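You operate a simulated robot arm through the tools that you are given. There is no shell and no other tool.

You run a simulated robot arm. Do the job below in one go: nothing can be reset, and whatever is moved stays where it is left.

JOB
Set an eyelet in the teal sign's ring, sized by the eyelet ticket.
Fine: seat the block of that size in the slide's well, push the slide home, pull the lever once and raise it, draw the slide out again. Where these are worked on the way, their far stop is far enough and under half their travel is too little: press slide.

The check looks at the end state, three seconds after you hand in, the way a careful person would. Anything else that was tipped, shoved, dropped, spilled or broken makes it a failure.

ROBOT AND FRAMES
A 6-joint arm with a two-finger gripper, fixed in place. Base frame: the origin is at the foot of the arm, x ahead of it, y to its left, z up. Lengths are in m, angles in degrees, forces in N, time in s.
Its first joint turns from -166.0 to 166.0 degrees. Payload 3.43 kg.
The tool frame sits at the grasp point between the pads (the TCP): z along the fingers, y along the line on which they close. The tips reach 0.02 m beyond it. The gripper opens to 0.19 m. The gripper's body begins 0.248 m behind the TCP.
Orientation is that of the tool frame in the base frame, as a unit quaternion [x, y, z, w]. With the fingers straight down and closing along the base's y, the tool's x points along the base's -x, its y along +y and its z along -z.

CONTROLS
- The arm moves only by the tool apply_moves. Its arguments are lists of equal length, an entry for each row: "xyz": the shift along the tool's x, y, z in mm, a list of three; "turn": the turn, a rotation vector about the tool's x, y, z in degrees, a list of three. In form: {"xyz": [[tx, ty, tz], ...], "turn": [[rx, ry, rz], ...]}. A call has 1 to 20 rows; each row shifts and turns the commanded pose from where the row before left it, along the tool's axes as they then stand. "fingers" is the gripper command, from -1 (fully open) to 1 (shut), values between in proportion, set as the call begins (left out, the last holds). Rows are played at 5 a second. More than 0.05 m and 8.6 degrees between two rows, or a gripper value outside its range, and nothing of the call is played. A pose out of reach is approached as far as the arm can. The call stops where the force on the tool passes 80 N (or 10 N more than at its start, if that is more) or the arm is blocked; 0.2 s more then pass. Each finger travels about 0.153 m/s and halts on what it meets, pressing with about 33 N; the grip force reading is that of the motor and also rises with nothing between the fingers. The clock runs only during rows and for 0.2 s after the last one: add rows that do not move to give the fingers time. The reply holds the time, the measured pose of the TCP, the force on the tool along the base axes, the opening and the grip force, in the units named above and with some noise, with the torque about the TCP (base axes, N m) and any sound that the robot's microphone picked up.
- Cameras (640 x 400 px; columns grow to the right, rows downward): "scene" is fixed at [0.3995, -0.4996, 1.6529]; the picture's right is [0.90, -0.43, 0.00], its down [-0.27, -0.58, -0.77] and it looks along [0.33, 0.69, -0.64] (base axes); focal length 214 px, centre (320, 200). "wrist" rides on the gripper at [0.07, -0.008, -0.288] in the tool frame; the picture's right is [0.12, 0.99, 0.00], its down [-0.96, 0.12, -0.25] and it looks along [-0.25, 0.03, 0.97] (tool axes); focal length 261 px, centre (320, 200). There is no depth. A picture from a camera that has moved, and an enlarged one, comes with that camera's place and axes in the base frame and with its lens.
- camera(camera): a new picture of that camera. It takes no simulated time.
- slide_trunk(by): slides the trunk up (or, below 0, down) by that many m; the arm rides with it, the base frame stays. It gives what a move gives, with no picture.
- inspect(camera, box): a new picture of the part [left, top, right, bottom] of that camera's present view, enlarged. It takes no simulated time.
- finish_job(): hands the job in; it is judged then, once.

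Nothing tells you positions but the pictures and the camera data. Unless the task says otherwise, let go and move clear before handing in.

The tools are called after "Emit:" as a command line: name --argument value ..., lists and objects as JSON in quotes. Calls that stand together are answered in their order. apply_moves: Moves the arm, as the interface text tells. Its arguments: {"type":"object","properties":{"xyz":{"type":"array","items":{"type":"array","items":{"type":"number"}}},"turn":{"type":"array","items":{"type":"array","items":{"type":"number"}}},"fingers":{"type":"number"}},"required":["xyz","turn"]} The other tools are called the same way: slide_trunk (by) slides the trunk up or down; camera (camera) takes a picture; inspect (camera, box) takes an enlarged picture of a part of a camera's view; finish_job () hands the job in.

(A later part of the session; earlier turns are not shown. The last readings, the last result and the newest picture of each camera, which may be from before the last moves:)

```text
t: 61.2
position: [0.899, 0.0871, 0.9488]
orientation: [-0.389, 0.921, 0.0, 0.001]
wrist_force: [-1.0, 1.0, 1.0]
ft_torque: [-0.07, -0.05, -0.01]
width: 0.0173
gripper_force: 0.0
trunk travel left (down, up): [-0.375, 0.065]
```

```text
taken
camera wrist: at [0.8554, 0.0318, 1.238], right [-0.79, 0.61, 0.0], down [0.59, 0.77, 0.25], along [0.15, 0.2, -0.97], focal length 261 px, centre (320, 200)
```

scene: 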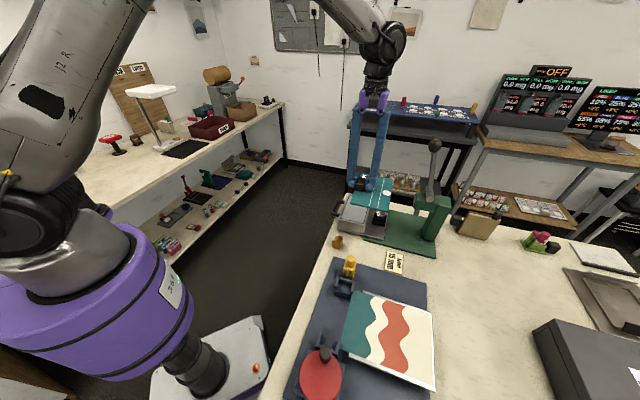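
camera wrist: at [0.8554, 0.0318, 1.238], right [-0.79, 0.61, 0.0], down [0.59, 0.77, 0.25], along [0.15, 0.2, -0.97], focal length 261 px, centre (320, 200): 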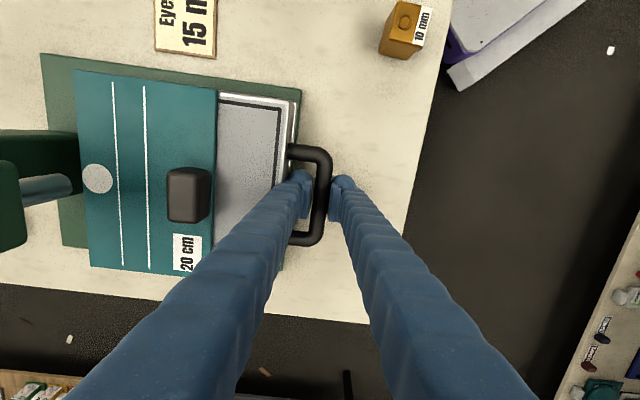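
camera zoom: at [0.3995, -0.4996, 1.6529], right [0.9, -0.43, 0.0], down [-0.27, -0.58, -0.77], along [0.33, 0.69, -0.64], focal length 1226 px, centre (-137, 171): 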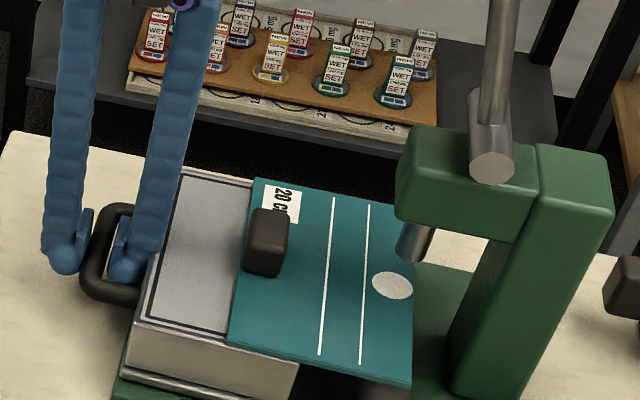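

Emit:
apply_moves --xyz '[[0, -3, 0], [0, -3, 0], [0, -3, 0], [0, 0, 0]]' --turn '[[0, 0, 0], [0, 0, 0], [0, 0, 0], [0, 0, 0]]'

Emit:
inspect --camera "scene" --box '[360, 170, 440, 240]'

```text
t: 62.2
position: [0.9048, 0.0825, 0.95]
orientation: [-0.388, 0.921, 0.001, -0.001]
wrist_force: [-3.7, 2.2, -0.5]
ft_torque: [0.02, -0.05, -0.17]
width: 0.0165
gripper_force: 0.0
trunk travel left (down, up): [-0.375, 0.065]
```

```text
5.71 times, centred on (400, 205) of scene
camera zoom: at [0.3995, -0.4996, 1.6529], right [0.9, -0.43, 0.0], down [-0.27, -0.58, -0.77], along [0.33, 0.69, -0.64], focal length 1226 px, centre (-137, 171)
```

zoom: 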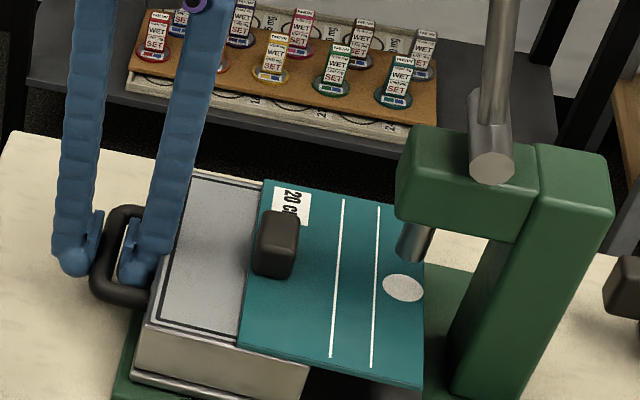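

Emit:
apply_moves --xyz '[[0, -3, 0], [0, -3, 0], [0, 0, 0]]' --turn '[[0, 0, 0], [0, 0, 0], [0, 0, 0]]'

Emit:
inspect --camera "scene" --box '[360, 170, 440, 240]'

Emit:
camera --camera "wrist"

```text
t: 63.0
position: [0.906, 0.0809, 0.9512]
orientation: [-0.389, 0.921, 0.001, -0.002]
wrist_force: [-28.4, 34.4, -4.5]
ft_torque: [-0.25, -0.39, -0.62]
width: 0.0162
gripper_force: 0.1
trunk travel left (down, up): [-0.375, 0.065]
```

```text
5.71 times, centred on (400, 205) of scene
camera zoom: at [0.3995, -0.4996, 1.6529], right [0.9, -0.43, 0.0], down [-0.27, -0.58, -0.77], along [0.33, 0.69, -0.64], focal length 1226 px, centre (-137, 171)
```

zoom: 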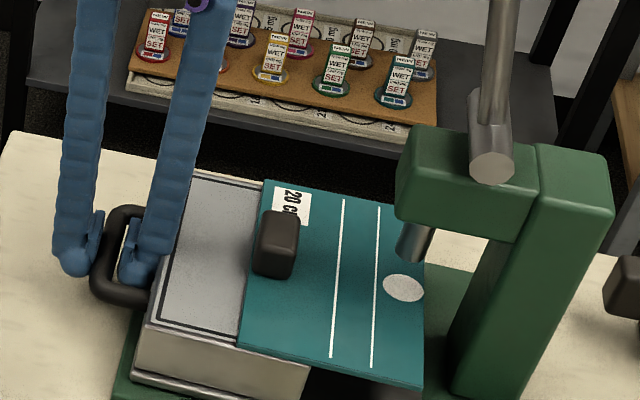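

```text
taken
camera wrist: at [0.8632, 0.0259, 1.2383], right [-0.79, 0.61, 0.0], down [0.59, 0.77, 0.24], along [0.15, 0.2, -0.97], focal length 261 px, centre (320, 200)
```

wrist: 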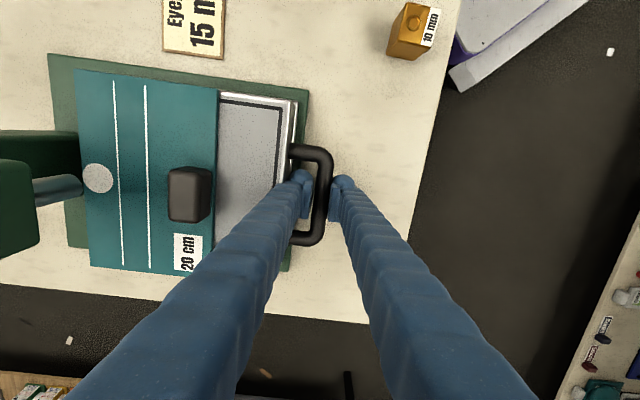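

The slide has hit its home stop: the force rose to about 44 N with no further motion. I'll check how the plunger lines up over the ring.

Emit:
apply_moves --xyz '[[0, 4, 0], [0, 0, 0]]' --turn '[[0, 0, 0], [0, 0, 0]]'

Emit:
inspect --camera "scene" --box '[385, 195, 433, 231]'

Emit:
inspect --camera "wrist" --box '[0, 120, 120, 240]'

```text
t: 63.6
position: [0.9051, 0.0811, 0.9502]
orientation: [-0.389, 0.921, 0.0, 0.0]
wrist_force: [-22.2, 29.6, -10.2]
ft_torque: [-0.39, -0.31, -0.14]
width: 0.0161
gripper_force: 0.0
trunk travel left (down, up): [-0.375, 0.065]
```

```text
11.11 times, centred on (409, 213) of scene
camera zoom: at [0.3995, -0.4996, 1.6529], right [0.9, -0.43, 0.0], down [-0.27, -0.58, -0.77], along [0.33, 0.69, -0.64], focal length 2383 px, centre (-669, 56)
```

zoom: 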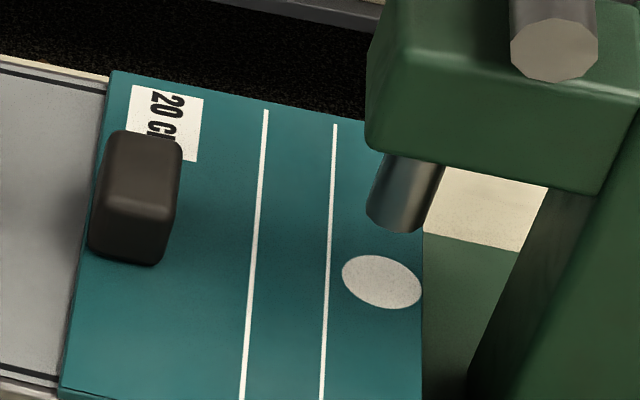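

```text
3.33 times, centred on (60, 180) of wrist
camera zoom: at [0.862, 0.0262, 1.2382], right [-0.79, 0.61, 0.0], down [0.59, 0.77, 0.25], along [0.15, 0.2, -0.97], focal length 869 px, centre (1187, 267)
```

zoom: 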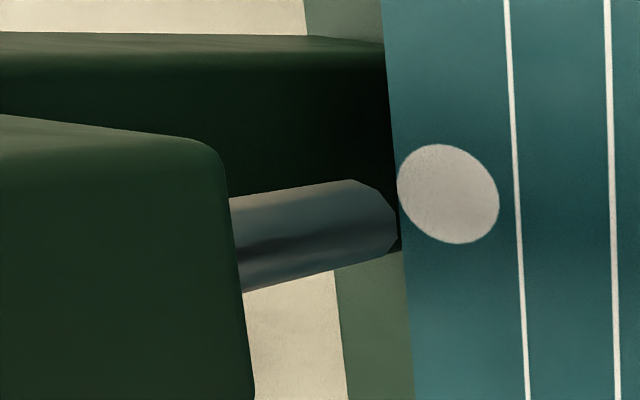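

The plunger is within about 3 mm of the ring. I'll ease off the push, then lift the fingers straight up out of the handle.

Emit:
apply_moves --xyz '[[0, 2, 0], [0, 0, 0]]' --turn '[[0, 0, 0], [0, 0, 0]]' --fingers 0.76

Emit:
inspect --camera "wrist" --box '[240, 120, 400, 240]'

```text
t: 64.2
position: [0.9037, 0.0825, 0.9503]
orientation: [-0.389, 0.921, -0.001, 0.0]
wrist_force: [-12.5, 14.7, -8.1]
ft_torque: [-0.12, -0.13, -0.14]
width: 0.0162
gripper_force: 0.1
trunk travel left (down, up): [-0.375, 0.065]
```

```text
3.33 times, centred on (320, 180) of wrist
camera zoom: at [0.8614, 0.0263, 1.2383], right [-0.79, 0.61, 0.0], down [0.59, 0.77, 0.25], along [0.15, 0.2, -0.97], focal length 869 px, centre (320, 267)
```

zoom: 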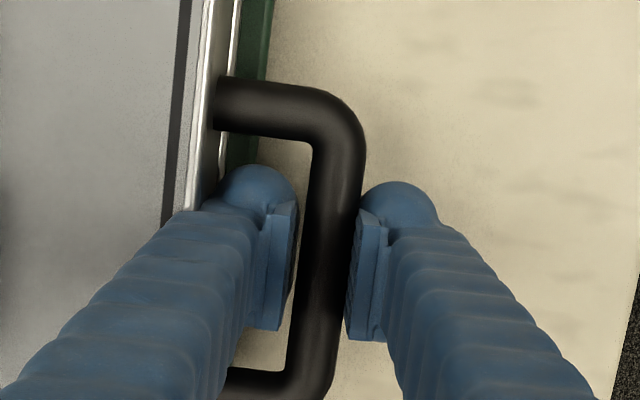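

Emit:
apply_moves --xyz '[[0, 2, 0], [0, 2, 0], [0, 0, 0]]' --turn '[[0, 0, 0], [0, 0, 0], [0, 0, 0]]'

Emit:
inspect --camera "wrist" --box '[240, 120, 400, 240]'

```text
t: 65.0
position: [0.9036, 0.0831, 0.9513]
orientation: [-0.388, 0.921, -0.001, 0.0]
wrist_force: [-1.1, 0.9, 1.3]
ft_torque: [-0.07, -0.03, -0.01]
width: 0.0222
gripper_force: 0.0
trunk travel left (down, up): [-0.375, 0.065]
```

```text
3.33 times, centred on (320, 180) of wrist
camera zoom: at [0.8592, 0.0283, 1.2389], right [-0.79, 0.61, 0.0], down [0.59, 0.77, 0.25], along [0.15, 0.2, -0.97], focal length 869 px, centre (320, 267)
```

zoom: 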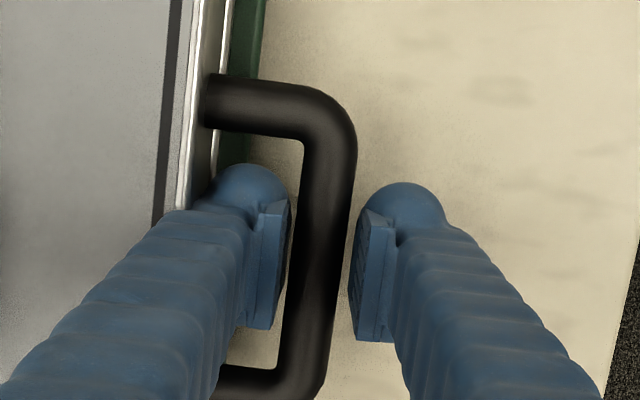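

The fingers are free of the bar. I'll lift straight out, retreat up and back towards the handle side, and then reorient for the lever.

Emit:
apply_moves --xyz '[[0, 0, -5], [0, 0, -10], [0, 0, -15], [0, 0, -20], [0, 0, -30], [0, 10, -40], [0, 20, -40], [0, 20, -40], [0, 20, -40], [0, 20, -40], [0, 20, -40], [0, 0, 0]]' --turn '[[0, 0, 0], [0, 0, 0], [0, 0, 0], [0, 0, 0], [0, 0, 0], [0, 0, 0], [0, 0, 0], [0, 0, 0], [0, 0, 0], [0, 0, 0], [0, 0, 0], [0, 0, 0]]'

Emit:
camera --camera "wrist"

Emit:
camera --camera "scene"

```text
t: 67.6
position: [0.8233, 0.1616, 1.2696]
orientation: [-0.389, 0.921, 0.001, -0.002]
wrist_force: [-0.5, -0.6, -1.0]
ft_torque: [0.02, 0.05, 0.04]
width: 0.0227
gripper_force: 0.1
trunk travel left (down, up): [-0.375, 0.065]
```

```text
taken
camera wrist: at [0.7804, 0.105, 1.5574], right [-0.79, 0.61, 0.0], down [0.59, 0.77, 0.25], along [0.15, 0.2, -0.97], focal length 261 px, centre (320, 200)
```

wrist: 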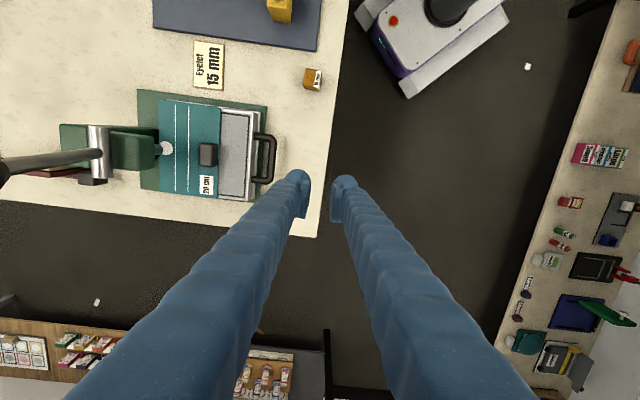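

```text
taken
```

scene: 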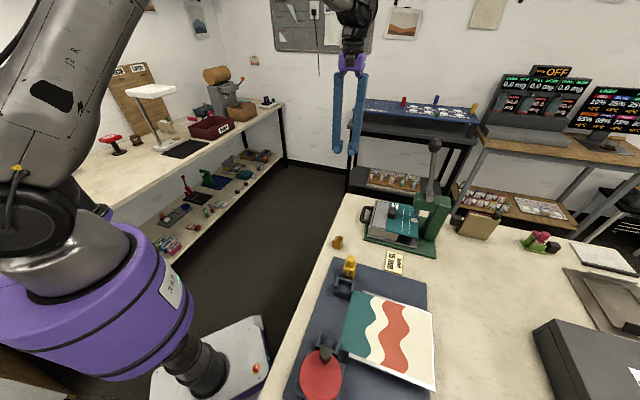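

The slide is home and the sign is still in place. I'll turn the tool so the fingers close along the lever's pivot axis, tilt it 45° towards the press, and open the fingers.

Emit:
apply_moves --xyz '[[0, 0, 0], [0, 0, 0], [0, 0, 0], [0, 0, 0], [0, 0, 0], [0, 0, 0], [0, 0, 0], [0, 0, 0], [0, 0, 0], [0, 0, 0], [0, 0, 0], [0, 0, 0]]' --turn '[[0, 0, 8.25], [0, 0, 8.25], [0, 0, 8.25], [0, 0, 8.25], [0, 0, 8.25], [0, 0, 8.25], [0, 0, 8.25], [0, 0, 8.25], [0, 0, 8.25], [0, 0, 8.25], [0, 0, 8.25], [0, 0, 0]]' --fingers 0.15

Emit:
apply_moves --xyz '[[0, 0, 0], [0, 0, 0], [0, 0, 0], [0, 0, 0], [0, 0, 0], [0, 0, 0], [0, 0, 0]]' --turn '[[0, -7.5, 0], [0, -7.5, 0], [0, -7.5, 0], [0, -7.5, 0], [0, -7.5, 0], [0, -7.5, 0], [0, 0, 0]]'

Emit:
camera --camera "wrist"

Emit:
camera --camera "scene"

```text
t: 70.2
position: [0.8236, 0.1626, 1.2695]
orientation: [0.384, 0.923, 0.0, 0.0]
wrist_force: [0.0, 0.3, 0.1]
ft_torque: [-0.01, 0.02, 0.0]
width: 0.0808
gripper_force: 0.0
trunk travel left (down, up): [-0.375, 0.065]
```

```text
t: 71.8
position: [0.8232, 0.1615, 1.2701]
orientation: [0.354, 0.853, -0.147, 0.354]
wrist_force: [-0.6, 0.0, 0.4]
ft_torque: [-0.01, 0.0, 0.0]
width: 0.0806
gripper_force: 0.0
trunk travel left (down, up): [-0.375, 0.065]
```

```text
taken
camera wrist: at [0.6381, 0.3351, 1.4241], right [0.64, 0.76, -0.08], down [0.44, -0.28, 0.86], along [0.63, -0.59, -0.51], focal length 261 px, centre (320, 200)
```

wrist: 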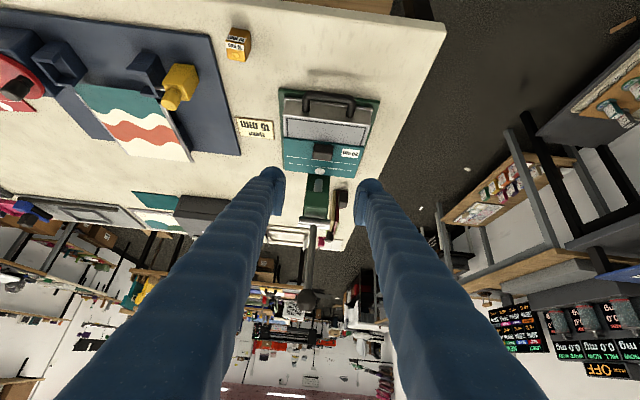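

```text
taken
```

scene: 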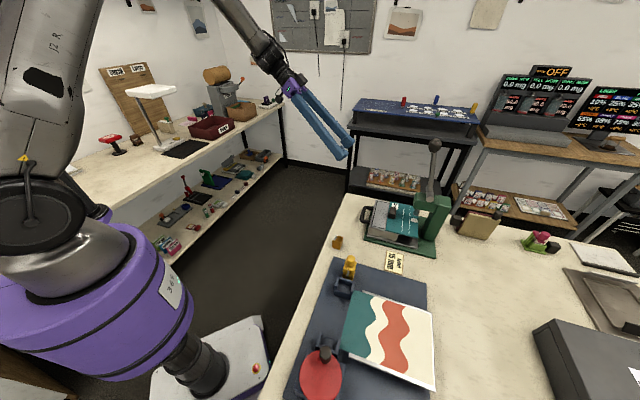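

The dark lever ball appears at pixel (308, 298), which matches my estimate of (1.049, -0.052, 1.327). I'll zoom in to measure it.

Emit:
inspect --camera "wrist" --box '[270, 160, 370, 320]'

Emit:
inspect --camera "scene" --box '[395, 120, 465, 230]'

```text
2.50 times, centred on (320, 240) of wrist
camera zoom: at [0.6381, 0.3351, 1.4241], right [0.64, 0.76, -0.08], down [0.44, -0.28, 0.86], along [0.63, -0.59, -0.51], focal length 652 px, centre (320, 100)
```

zoom: 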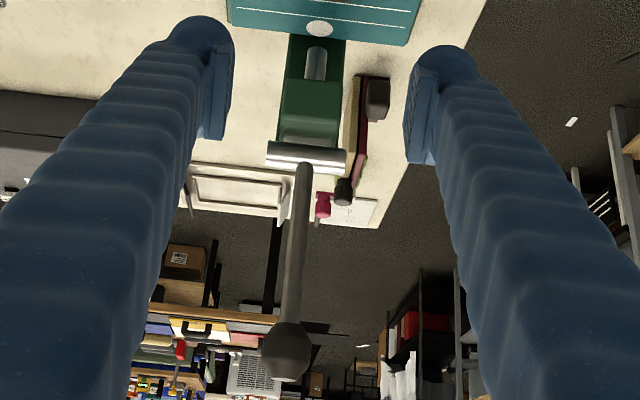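

```text
3.64 times, centred on (430, 175) of scene
camera zoom: at [0.3995, -0.4996, 1.6529], right [0.9, -0.43, 0.0], down [-0.27, -0.58, -0.77], along [0.33, 0.69, -0.64], focal length 780 px, centre (-80, 291)
```

zoom: 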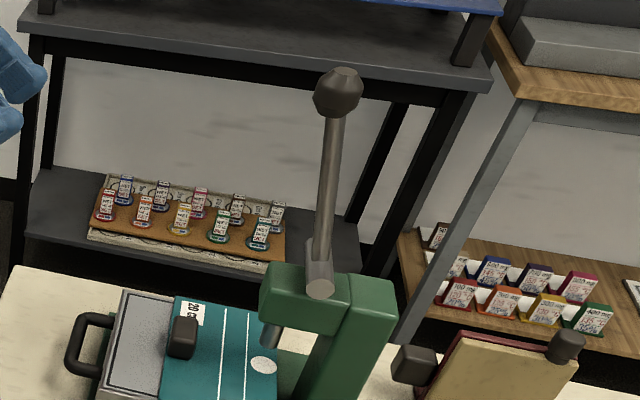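

The ball is 45 mm across at (1.046, -0.052, 1.328), and the pivot is about 0.2 m below it. I'll move to a pre-grip point 80 mm short of the ball along the tool axis.

Emit:
apply_moves --xyz '[[-37, 0.9, 13.9], [-37, 0.9, 13.9], [-37, 0.9, 13.9], [-37, 0.9, 13.9], [-37, 0.9, 13.9], [-37, 0.9, 13.9], [-36.7, 0.8, 13.9], [0, 0, 0]]' --turn '[[0, 0, 0], [0, 0, 0], [0, 0, 0], [0, 0, 0], [0, 0, 0], [0, 0, 0], [0, 0, 0], [0, 0, 0]]'

Emit:
camera --camera "wrist"

Emit:
camera --camera "scene"

```text
t: 73.6
position: [1.0046, -0.0118, 1.3829]
orientation: [0.354, 0.854, -0.146, 0.353]
wrist_force: [-1.0, -0.7, 0.1]
ft_torque: [0.02, -0.04, 0.03]
width: 0.0808
gripper_force: 0.1
trunk travel left (down, up): [-0.375, 0.065]
```

```text
taken
camera wrist: at [0.8193, 0.163, 1.5376], right [0.64, 0.76, -0.08], down [0.44, -0.28, 0.86], along [0.63, -0.59, -0.51], focal length 261 px, centre (320, 200)
```

wrist: 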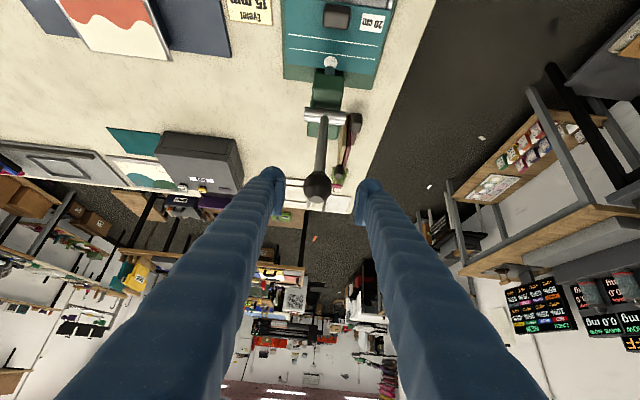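

```text
taken
```

scene: 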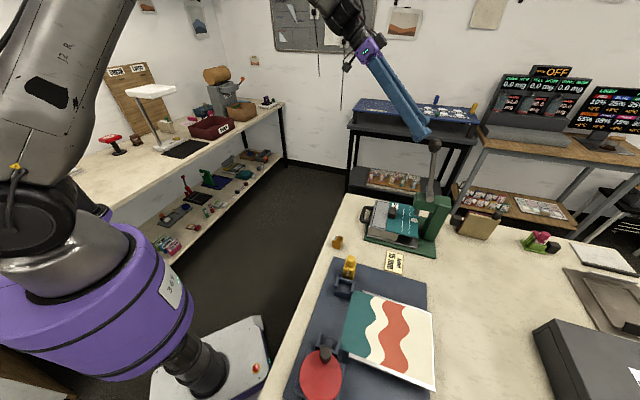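

The ball is centred between the open fingers. I'll advance along the tool axis so it sits between the pads.

Emit:
apply_moves --xyz '[[-0.5, 0, 20], [-0.5, 0, 20], [-0.5, 0, 20], [0, 0, 18], [0, 0, 0]]' --turn '[[0, 0, 0], [0, 0, 0], [0, 0, 0], [0, 0, 0], [0, 0, 0]]'

Emit:
inspect --camera "wrist" --box '[240, 130, 400, 250]'

Emit:
inspect --camera "scene" --box '[380, 100, 480, 220]'

```text
t: 74.8
position: [1.0453, -0.0522, 1.3296]
orientation: [0.354, 0.854, -0.147, 0.353]
wrist_force: [0.4, -0.6, -0.4]
ft_torque: [0.03, 0.02, 0.0]
width: 0.0807
gripper_force: 0.1
trunk travel left (down, up): [-0.375, 0.065]
```

```text
3.33 times, centred on (320, 190) of wrist
camera zoom: at [0.8599, 0.1215, 1.4832], right [0.64, 0.76, -0.08], down [0.44, -0.28, 0.85], along [0.63, -0.59, -0.51], focal length 869 px, centre (320, 233)
```

zoom: 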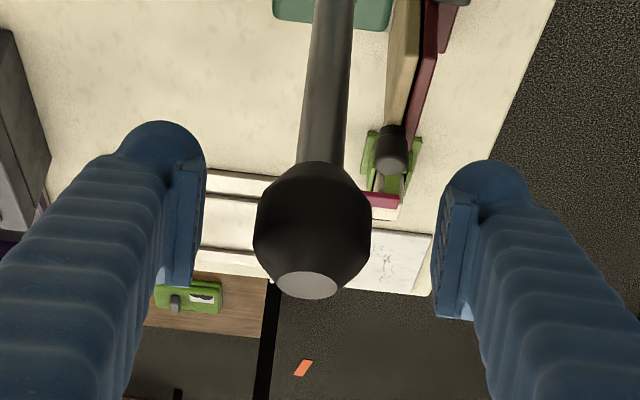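

```text
3.33 times, centred on (430, 160) of scene
camera zoom: at [0.3995, -0.4996, 1.6529], right [0.9, -0.43, 0.0], down [-0.27, -0.58, -0.77], along [0.33, 0.69, -0.64], focal length 715 px, centre (-47, 333)
```

zoom: 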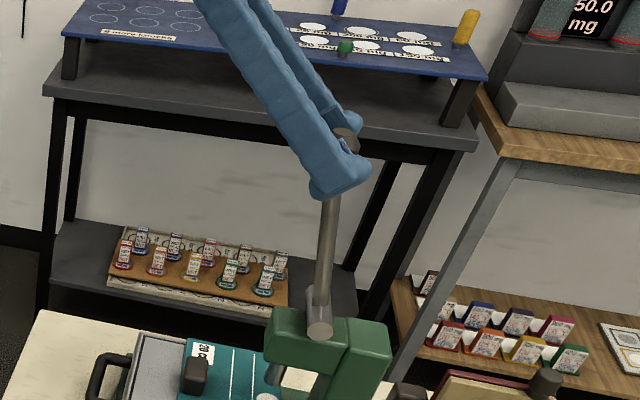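

The ball is between the pads. I'll centre by 2 mm and close.

Emit:
apply_moves --xyz '[[0, -2, 0], [0, 0, 0]]' --turn '[[0, 0, 0], [0, 0, 0]]'

Emit:
apply_moves --xyz '[[0, 0, 0], [0, 0, 0], [0, 0, 0], [0, 0, 0]]' --turn '[[0, 0, 0], [0, 0, 0], [0, 0, 0], [0, 0, 0]]' --fingers 1

Emit:
inspect --camera "wrist" --box '[240, 130, 400, 250]'

```text
t: 75.4
position: [1.0454, -0.0536, 1.3289]
orientation: [0.354, 0.854, -0.148, 0.353]
wrist_force: [0.0, 0.1, -0.7]
ft_torque: [-0.01, 0.01, 0.0]
width: 0.0807
gripper_force: 0.1
trunk travel left (down, up): [-0.375, 0.065]
```

```text
t: 76.4
position: [1.0447, -0.0525, 1.3301]
orientation: [0.353, 0.854, -0.147, 0.353]
wrist_force: [-0.3, -0.3, 1.2]
ft_torque: [-0.04, -0.01, -0.01]
width: 0.0378
gripper_force: 44.8
trunk travel left (down, up): [-0.375, 0.065]
```

```text
3.33 times, centred on (320, 190) of wrist
camera zoom: at [0.8589, 0.1196, 1.484], right [0.64, 0.76, -0.08], down [0.44, -0.28, 0.85], along [0.63, -0.59, -0.51], focal length 869 px, centre (320, 233)
```

zoom: 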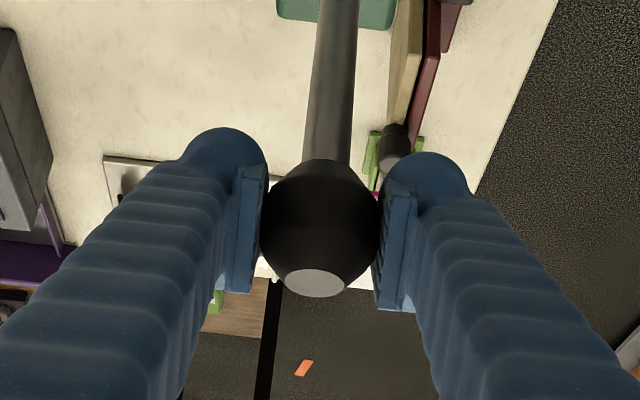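

The ball is gripped at 37.8 mm. I'll try the first few degrees of the pull down along the arc towards the handle side.

Emit:
apply_moves --xyz '[[6, 0, -3.6], [6.05, 0, -3.5], [12.49, 0, -6.2], [0, 0, 0]]' --turn '[[0, 0, 0], [0, 0, 0], [0, 0, 0], [0, 0, 0]]'

Emit:
inspect --camera "scene" --box '[360, 100, 480, 250]'

Emit:
inspect --camera "wrist" --box '[240, 50, 400, 250]'

```text
t: 77.4
position: [1.0247, -0.0356, 1.3194]
orientation: [0.354, 0.855, -0.146, 0.351]
wrist_force: [0.7, -6.4, -9.8]
ft_torque: [-0.3, -0.39, 0.05]
width: 0.0367
gripper_force: 45.6
trunk travel left (down, up): [-0.375, 0.065]
```

```text
2.67 times, centred on (420, 175) of scene
camera zoom: at [0.3995, -0.4996, 1.6529], right [0.9, -0.43, 0.0], down [-0.27, -0.58, -0.77], along [0.33, 0.69, -0.64], focal length 572 px, centre (53, 267)
```

zoom: 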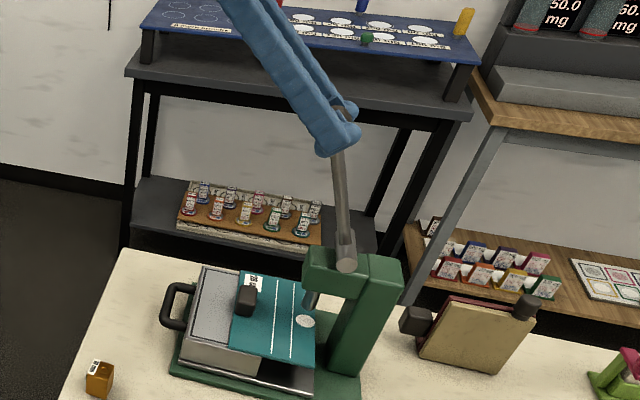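

```text
2.00 times, centred on (320, 150) of wrist
camera zoom: at [0.841, 0.1381, 1.4741], right [0.64, 0.76, -0.09], down [0.44, -0.28, 0.85], along [0.63, -0.59, -0.51], focal length 521 px, centre (320, 300)
```

zoom: 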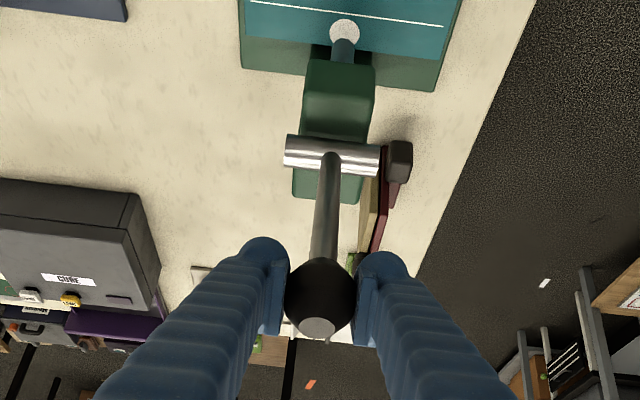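

The lever follows as expected, moving down towards the handle side with low force. I'll continue along the arc.

Emit:
apply_moves --xyz '[[13.0, 0, -4.0], [13.4, 0, -3.2], [13.6, 0, -2.2], [13.8, 0, -1.2], [0, 0, 0]]' --turn '[[0, 0, 0], [0, 0, 0], [0, 0, 0], [0, 0, 0], [0, 0, 0]]'

Emit:
inspect --camera "scene" --box '[360, 100, 480, 250]'

```text
t: 78.6
position: [0.9926, -0.0025, 1.2918]
orientation: [0.354, 0.854, -0.147, 0.352]
wrist_force: [-1.4, -12.8, -3.7]
ft_torque: [-0.63, -0.61, 0.01]
width: 0.0359
gripper_force: 45.3
trunk travel left (down, up): [-0.375, 0.065]
```

```text
2.67 times, centred on (420, 175) of scene
camera zoom: at [0.3995, -0.4996, 1.6529], right [0.9, -0.43, 0.0], down [-0.27, -0.58, -0.77], along [0.33, 0.69, -0.64], focal length 572 px, centre (53, 267)
```

zoom: 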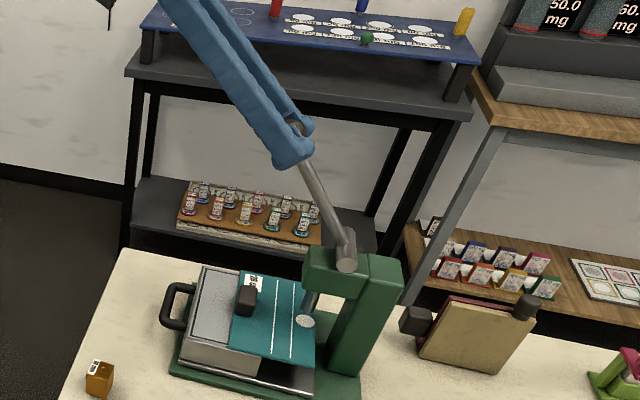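

Emit:
apply_moves --xyz '[[13.8, -0.5, -1.5], [13.9, -0.5, -0.5], [13.9, 0, 0.4], [13.9, 0, 1.4], [0, 0, 0]]' --turn '[[0, 0, 0], [0, 0, 0], [0, 0, 0], [0, 0, 0], [0, 0, 0]]'

Emit:
inspect --camera "scene" --box '[360, 100, 480, 250]'

```text
t: 79.8
position: [0.9639, 0.0248, 1.2522]
orientation: [0.354, 0.853, -0.147, 0.354]
wrist_force: [-1.4, -6.0, 3.4]
ft_torque: [-0.59, -0.82, 0.05]
width: 0.0358
gripper_force: 45.2
trunk travel left (down, up): [-0.375, 0.065]
```

```text
2.67 times, centred on (420, 175) of scene
camera zoom: at [0.3995, -0.4996, 1.6529], right [0.9, -0.43, 0.0], down [-0.27, -0.58, -0.77], along [0.33, 0.69, -0.64], focal length 572 px, centre (53, 267)
```

zoom: 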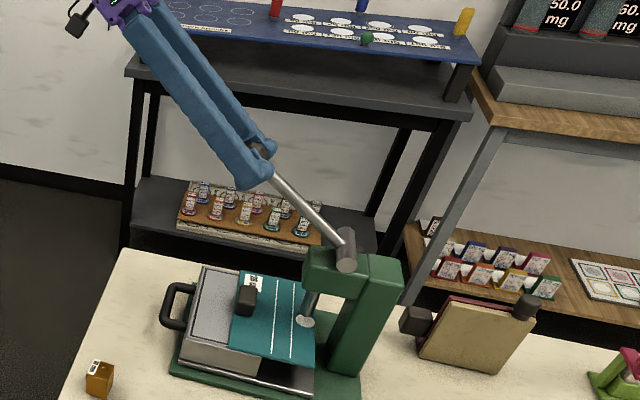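

Emit:
apply_moves --xyz '[[13.5, 0, 2.4], [13.3, 0, 3.3], [13.0, 0, 4.3], [0, 0, 0]]' --turn '[[0, 0, 0], [0, 0, 0], [0, 0, 0], [0, 0, 0]]'

Emit:
inspect --camera "scene" --box '[360, 130, 460, 240]'

```text
t: 80.8
position: [0.949, 0.0411, 1.217]
orientation: [0.353, 0.854, -0.147, 0.354]
wrist_force: [-3.3, 0.7, 6.8]
ft_torque: [-0.68, -0.68, 0.13]
width: 0.036
gripper_force: 44.6
trunk travel left (down, up): [-0.375, 0.065]
```

```text
3.64 times, centred on (410, 185) of scene
camera zoom: at [0.3995, -0.4996, 1.6529], right [0.9, -0.43, 0.0], down [-0.27, -0.58, -0.77], along [0.33, 0.69, -0.64], focal length 780 px, centre (-7, 254)
```

zoom: 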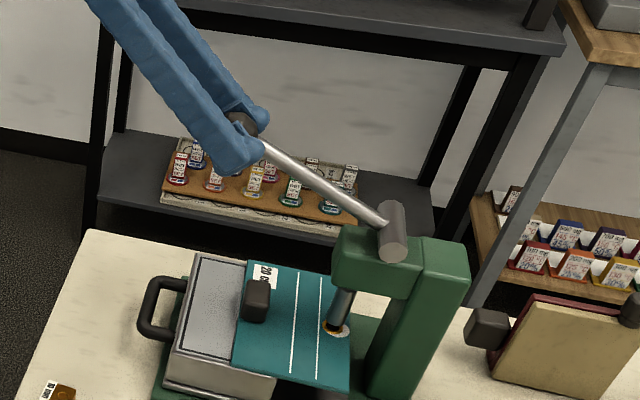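

A gold eyelet is already showing under the plunger. I'll keep pulling gently towards the end of the lever's travel.

Emit:
apply_moves --xyz '[[12.7, 0, 5.2], [6.2, 0, 3.0], [0, 0, 0]]' --turn '[[0, 0, 0], [0, 0, 0], [0, 0, 0]]'

Emit:
inspect --camera "scene" --box '[360, 130, 460, 240]'

```text
t: 81.6
position: [0.9433, 0.0465, 1.2006]
orientation: [0.354, 0.853, -0.146, 0.354]
wrist_force: [13.0, -6.9, 31.3]
ft_torque: [-0.04, -0.05, 0.02]
width: 0.0361
gripper_force: 45.5
trunk travel left (down, up): [-0.375, 0.065]
```

```text
3.64 times, centred on (410, 185) of scene
camera zoom: at [0.3995, -0.4996, 1.6529], right [0.9, -0.43, 0.0], down [-0.27, -0.58, -0.77], along [0.33, 0.69, -0.64], focal length 780 px, centre (-7, 254)
```

zoom: 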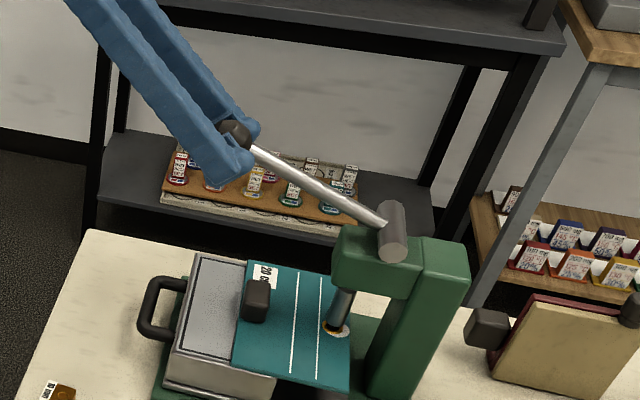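

The lever has reached its lower stop (about 35 N, no more motion). I'll look closely at the eyelet, then raise the lever back along the same arc.

Emit:
inspect --camera "scene" --box '[385, 195, 433, 231]'

Emit:
apply_moves --xyz '[[-6.2, 0, -3.0], [-12.7, 0, -5.2], [-13.0, 0, -4.3], [-13.3, 0, -3.3], [-13.5, 0, -2.4], [0, 0, 0]]' --turn '[[0, 0, 0], [0, 0, 0], [0, 0, 0], [0, 0, 0], [0, 0, 0], [0, 0, 0]]'

Emit:
inspect --camera "scene" --box '[360, 100, 480, 250]'

```text
11.11 times, centred on (409, 213) of scene
camera zoom: at [0.3995, -0.4996, 1.6529], right [0.9, -0.43, 0.0], down [-0.27, -0.58, -0.77], along [0.33, 0.69, -0.64], focal length 2383 px, centre (-669, 56)
```

zoom: 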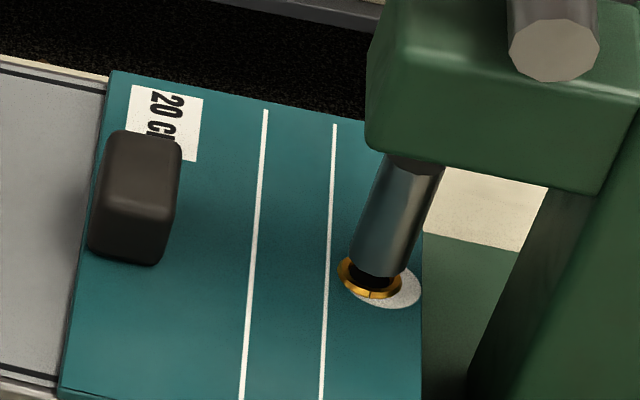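

```text
t: 83.0
position: [0.965, 0.0252, 1.2514]
orientation: [0.355, 0.854, -0.147, 0.352]
wrist_force: [3.7, 0.4, -11.6]
ft_torque: [0.7, 0.91, -0.09]
width: 0.036
gripper_force: 45.0
trunk travel left (down, up): [-0.375, 0.065]
```

```text
2.67 times, centred on (420, 175) of scene
camera zoom: at [0.3995, -0.4996, 1.6529], right [0.9, -0.43, 0.0], down [-0.27, -0.58, -0.77], along [0.33, 0.69, -0.64], focal length 572 px, centre (53, 267)
```

zoom: 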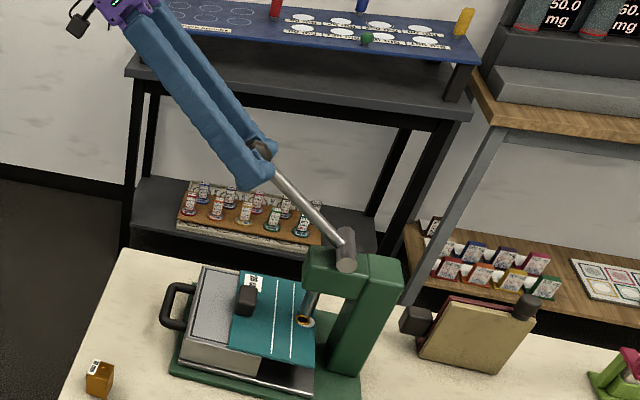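

The eyelet is set in the ring, a few mm off centre but within the white spot. I'll keep raising the lever back to its starting position.

Emit:
apply_moves --xyz '[[-13.9, 0, -1.4], [-13.9, 0, -0.4], [-13.9, 0.5, 0.5], [-13.8, 0.5, 1.5], [-13.8, 0, 1.2], [-13.6, 0, 2.2], [-13.4, 0, 3.2], [-13.0, 0, 4.0], [0, 0, 0]]' --turn '[[0, 0, 0], [0, 0, 0], [0, 0, 0], [0, 0, 0], [0, 0, 0], [0, 0, 0], [0, 0, 0], [0, 0, 0], [0, 0, 0]]'

Emit:
inspect --camera "scene" --box '[360, 100, 480, 250]'

```text
t: 85.0
position: [1.0263, -0.0361, 1.3171]
orientation: [0.354, 0.854, -0.148, 0.351]
wrist_force: [-2.2, -10.2, -31.6]
ft_torque: [0.69, 0.68, -0.11]
width: 0.0359
gripper_force: 44.9
trunk travel left (down, up): [-0.375, 0.065]
```

```text
2.67 times, centred on (420, 175) of scene
camera zoom: at [0.3995, -0.4996, 1.6529], right [0.9, -0.43, 0.0], down [-0.27, -0.58, -0.77], along [0.33, 0.69, -0.64], focal length 572 px, centre (53, 267)
```

zoom: 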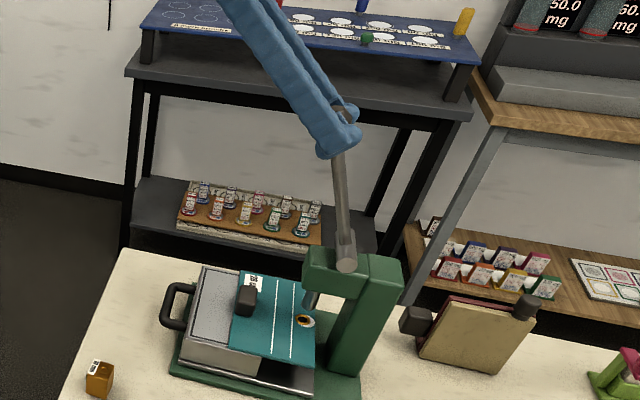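

Emit:
apply_moves --xyz '[[-6.25, 0, 3.1], [-6.24, 0, 3.1], [-6.05, 0, 3.5], [-6.0, 0, 3.6], [0, 0, 0]]' --turn '[[0, 0, 0], [0, 0, 0], [0, 0, 0], [0, 0, 0], [0, 0, 0]]'

Emit:
inspect --camera "scene" --box '[360, 100, 480, 250]'

Emit:
inspect --camera "wrist" --box '[240, 50, 400, 250]'

```text
t: 86.2
position: [1.0454, -0.0549, 1.3273]
orientation: [0.355, 0.854, -0.147, 0.352]
wrist_force: [-10.4, -13.5, -33.6]
ft_torque: [0.57, 0.54, -0.02]
width: 0.0361
gripper_force: 44.8
trunk travel left (down, up): [-0.375, 0.065]
```

```text
2.67 times, centred on (420, 175) of scene
camera zoom: at [0.3995, -0.4996, 1.6529], right [0.9, -0.43, 0.0], down [-0.27, -0.58, -0.77], along [0.33, 0.69, -0.64], focal length 572 px, centre (53, 267)
```

zoom: 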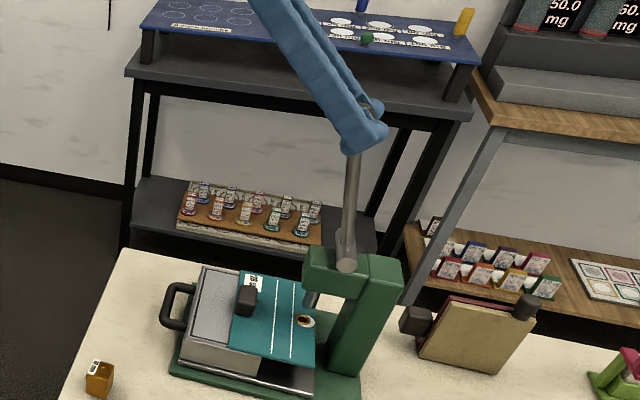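

```text
2.00 times, centred on (320, 150) of wrist
camera zoom: at [0.8613, 0.1182, 1.4817], right [0.64, 0.76, -0.09], down [0.44, -0.28, 0.85], along [0.62, -0.59, -0.51], focal length 521 px, centre (320, 300)
```

zoom: 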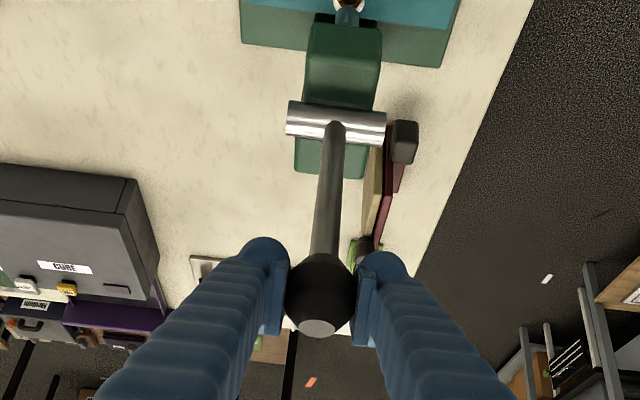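

The lever is back at its original upright position. I'll relieve the residual pull, open the fingers and back straight off.

Emit:
apply_moves --xyz '[[1.0, -0.4, 1.0], [1.0, -0.4, 1.0], [0, 0, 0]]' --turn '[[0, 0, 0], [0, 0, 0], [0, 0, 0]]'

Emit:
apply_moves --xyz '[[0, 0, 0], [0, 0, 0], [0, 0, 0], [0, 0, 0]]' --turn '[[0, 0, 0], [0, 0, 0], [0, 0, 0], [0, 0, 0]]' --fingers 0.15

Emit:
inspect --camera "wrist" --box '[240, 50, 400, 250]'

Emit:
inspect --camera "scene" --box '[360, 100, 480, 250]'

```text
t: 87.0
position: [1.0457, -0.0557, 1.3268]
orientation: [0.354, 0.854, -0.147, 0.353]
wrist_force: [-5.9, -12.8, -19.6]
ft_torque: [-0.32, -0.21, 0.14]
width: 0.0359
gripper_force: 45.0
trunk travel left (down, up): [-0.375, 0.065]
```

```text
t: 88.0
position: [1.0446, -0.0528, 1.3272]
orientation: [0.353, 0.854, -0.146, 0.354]
wrist_force: [0.5, 0.2, -0.1]
ft_torque: [0.02, 0.0, 0.02]
width: 0.0806
gripper_force: 0.1
trunk travel left (down, up): [-0.375, 0.065]
```

```text
2.00 times, centred on (320, 150) of wrist
camera zoom: at [0.8586, 0.1202, 1.4806], right [0.64, 0.76, -0.08], down [0.44, -0.28, 0.85], along [0.63, -0.59, -0.51], focal length 521 px, centre (320, 300)
```

zoom: 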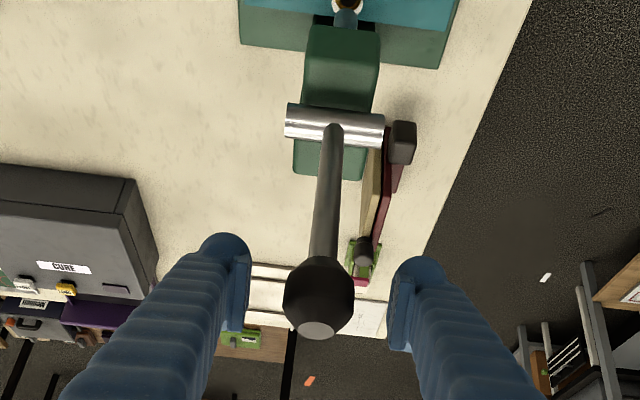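

```text
2.67 times, centred on (420, 175) of scene
camera zoom: at [0.3995, -0.4996, 1.6529], right [0.9, -0.43, 0.0], down [-0.27, -0.58, -0.77], along [0.33, 0.69, -0.64], focal length 572 px, centre (53, 267)
```

zoom: 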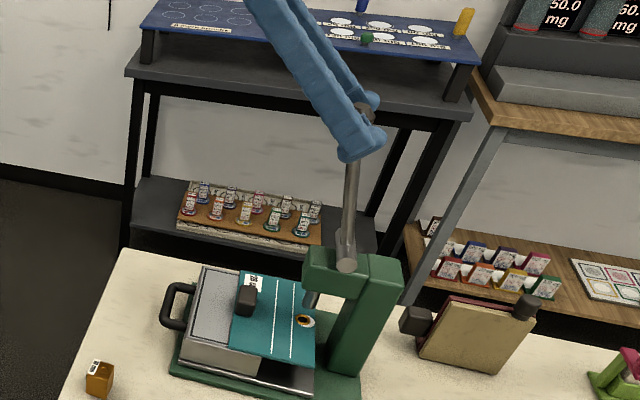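

The lever stays up on its own. I'll back off along the tool axis and check it.

Emit:
apply_moves --xyz '[[0, 0, -15], [0, 0, -25], [0, 0, -30], [0, 0, -40], [0, 0, -40], [20, 0, -40], [20, 0, -40], [0, 0, 0]]' --turn '[[0, 0, 0], [0, 0, 0], [0, 0, 0], [0, 0, 0], [0, 0, 0], [0, 0, 0], [0, 0, 0], [0, 0, 0]]'

Emit:
inspect --camera "scene" --box '[395, 120, 465, 230]'

Emit:
inspect --camera "scene" --box '[385, 195, 433, 231]'

Emit:
camera --camera "wrist"

```text
t: 89.8
position: [0.9075, 0.082, 1.4608]
orientation: [0.354, 0.853, -0.147, 0.353]
wrist_force: [0.7, -1.0, 0.1]
ft_torque: [0.02, 0.04, -0.02]
width: 0.081
gripper_force: 0.0
trunk travel left (down, up): [-0.375, 0.065]
```

```text
3.64 times, centred on (430, 175) of scene
camera zoom: at [0.3995, -0.4996, 1.6529], right [0.9, -0.43, 0.0], down [-0.27, -0.58, -0.77], along [0.33, 0.69, -0.64], focal length 780 px, centre (-80, 291)
```

zoom: 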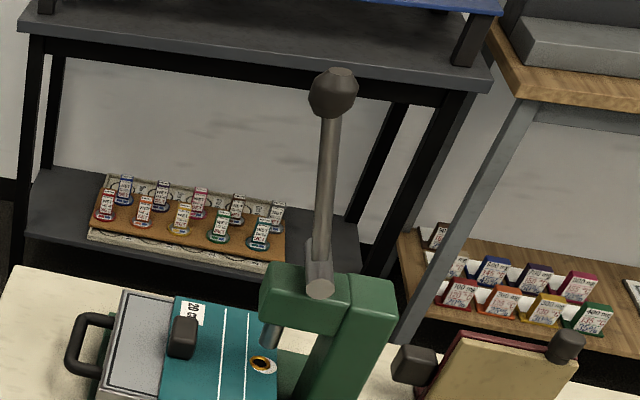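

```text
11.11 times, centred on (409, 213) of scene
camera zoom: at [0.3995, -0.4996, 1.6529], right [0.9, -0.43, 0.0], down [-0.27, -0.58, -0.77], along [0.33, 0.69, -0.64], focal length 2383 px, centre (-669, 56)
```

zoom: 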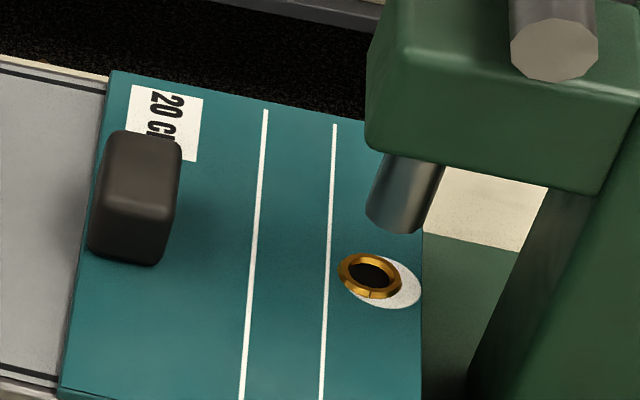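

```text
taken
camera wrist: at [0.7226, 0.2558, 1.6145], right [0.64, 0.76, -0.09], down [0.44, -0.28, 0.85], along [0.63, -0.59, -0.51], focal length 261 px, centre (320, 200)
```

wrist: 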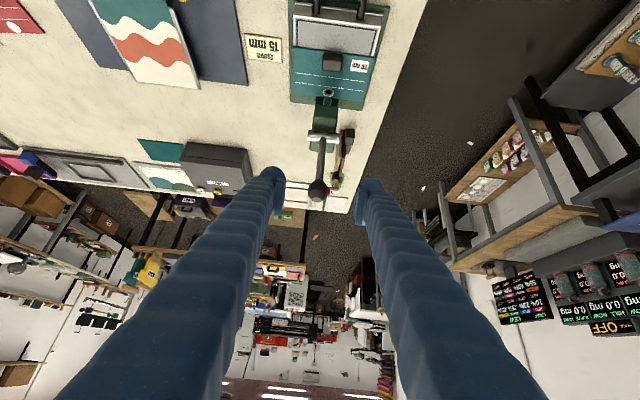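

The eyelet is in place. The lever's ball sits about 5 mm (about 1.5°) short of its original upright position, so I'll close the fingers and nudge it fully up with the fingertips from the handle side.

Emit:
apply_moves --xyz '[[0, 0, 0], [0, 0, 0], [-5.3, 0.5, 35], [-5.3, 0.5, 35], [-5.3, 0.5, 35], [-5.3, 0.6, 35], [-5.3, 0.6, 35], [0, 0, 0]]' --turn '[[0, 0, 0], [0, 0, 0], [0, 0, 0], [0, 0, 0], [0, 0, 0], [0, 0, 0], [0, 0, 0], [0, 0, 0]]' --fingers 1

Emit:
inspect --camera "scene" --box '[395, 120, 465, 230]'

Emit:
inspect --camera "wrist" --box '[240, 130, 400, 250]'

```text
t: 91.6
position: [1.0089, -0.0175, 1.3598]
orientation: [0.354, 0.854, -0.147, 0.354]
wrist_force: [0.4, 0.7, -0.1]
ft_torque: [0.03, -0.01, 0.04]
width: 0.0
gripper_force: 32.9
trunk travel left (down, up): [-0.375, 0.065]
```

```text
3.64 times, centred on (430, 175) of scene
camera zoom: at [0.3995, -0.4996, 1.6529], right [0.9, -0.43, 0.0], down [-0.27, -0.58, -0.77], along [0.33, 0.69, -0.64], focal length 780 px, centre (-80, 291)
```

zoom: 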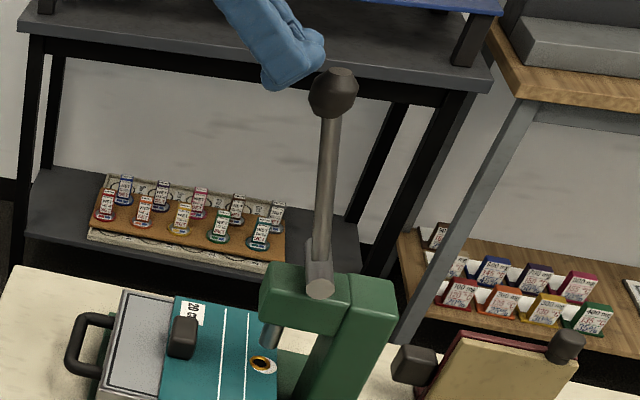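

```text
3.33 times, centred on (320, 190) of wrist
camera zoom: at [0.8235, 0.1554, 1.5125], right [0.64, 0.76, -0.08], down [0.44, -0.28, 0.86], along [0.63, -0.59, -0.51], focal length 869 px, centre (320, 233)
```

zoom: 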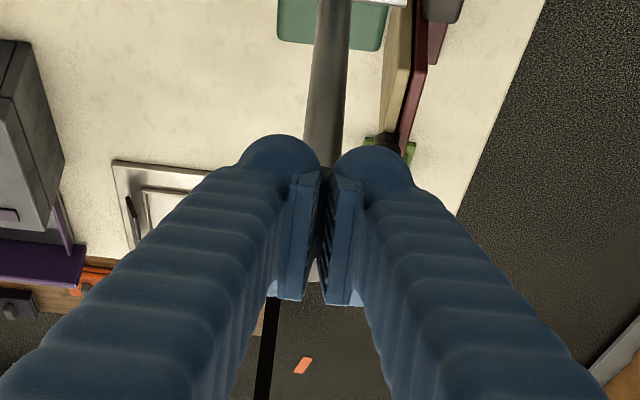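

Emit:
apply_moves --xyz '[[-2.1, 0, 2.1], [-2.1, 0, 2.1], [-2.1, 0, 2.1], [-2.1, 0, 2.1], [-2.1, 0, 2.1], [0, 0, 0]]' --turn '[[0, 0, 0], [0, 0, 0], [0, 0, 0], [0, 0, 0], [0, 0, 0], [0, 0, 0]]'

Emit:
inspect --camera "scene" --box '[395, 120, 465, 230]'

```text
t: 93.0
position: [1.0216, -0.0288, 1.3567]
orientation: [0.355, 0.853, -0.147, 0.353]
wrist_force: [0.3, 0.5, 0.1]
ft_torque: [0.02, 0.01, 0.01]
width: 0.0
gripper_force: 32.9
trunk travel left (down, up): [-0.375, 0.065]
```

```text
3.64 times, centred on (430, 175) of scene
camera zoom: at [0.3995, -0.4996, 1.6529], right [0.9, -0.43, 0.0], down [-0.27, -0.58, -0.77], along [0.33, 0.69, -0.64], focal length 780 px, centre (-80, 291)
```

zoom: 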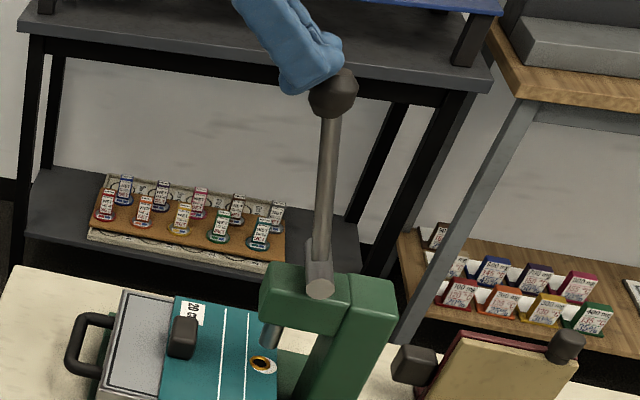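

Emit:
apply_moves --xyz '[[-2.1, 0, 2.1], [-2.1, 0, 2.1], [-2.1, 0, 2.1], [0, 0, 0]]' --turn '[[0, 0, 0], [0, 0, 0], [0, 0, 0], [0, 0, 0]]'

Emit:
inspect --camera "scene" --box '[395, 120, 465, 230]'

```text
t: 94.0
position: [1.0255, -0.0362, 1.3599]
orientation: [0.354, 0.853, -0.147, 0.354]
wrist_force: [-10.1, 3.7, 9.6]
ft_torque: [-0.16, 0.03, -0.18]
width: 0.0001
gripper_force: 32.5
trunk travel left (down, up): [-0.375, 0.065]
```

```text
3.64 times, centred on (430, 175) of scene
camera zoom: at [0.3995, -0.4996, 1.6529], right [0.9, -0.43, 0.0], down [-0.27, -0.58, -0.77], along [0.33, 0.69, -0.64], focal length 780 px, centre (-80, 291)
```

zoom: 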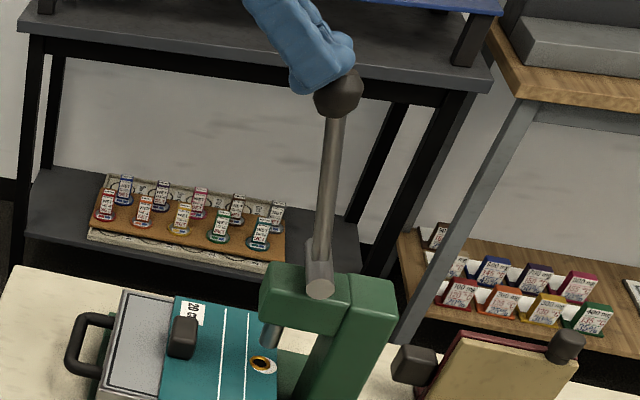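

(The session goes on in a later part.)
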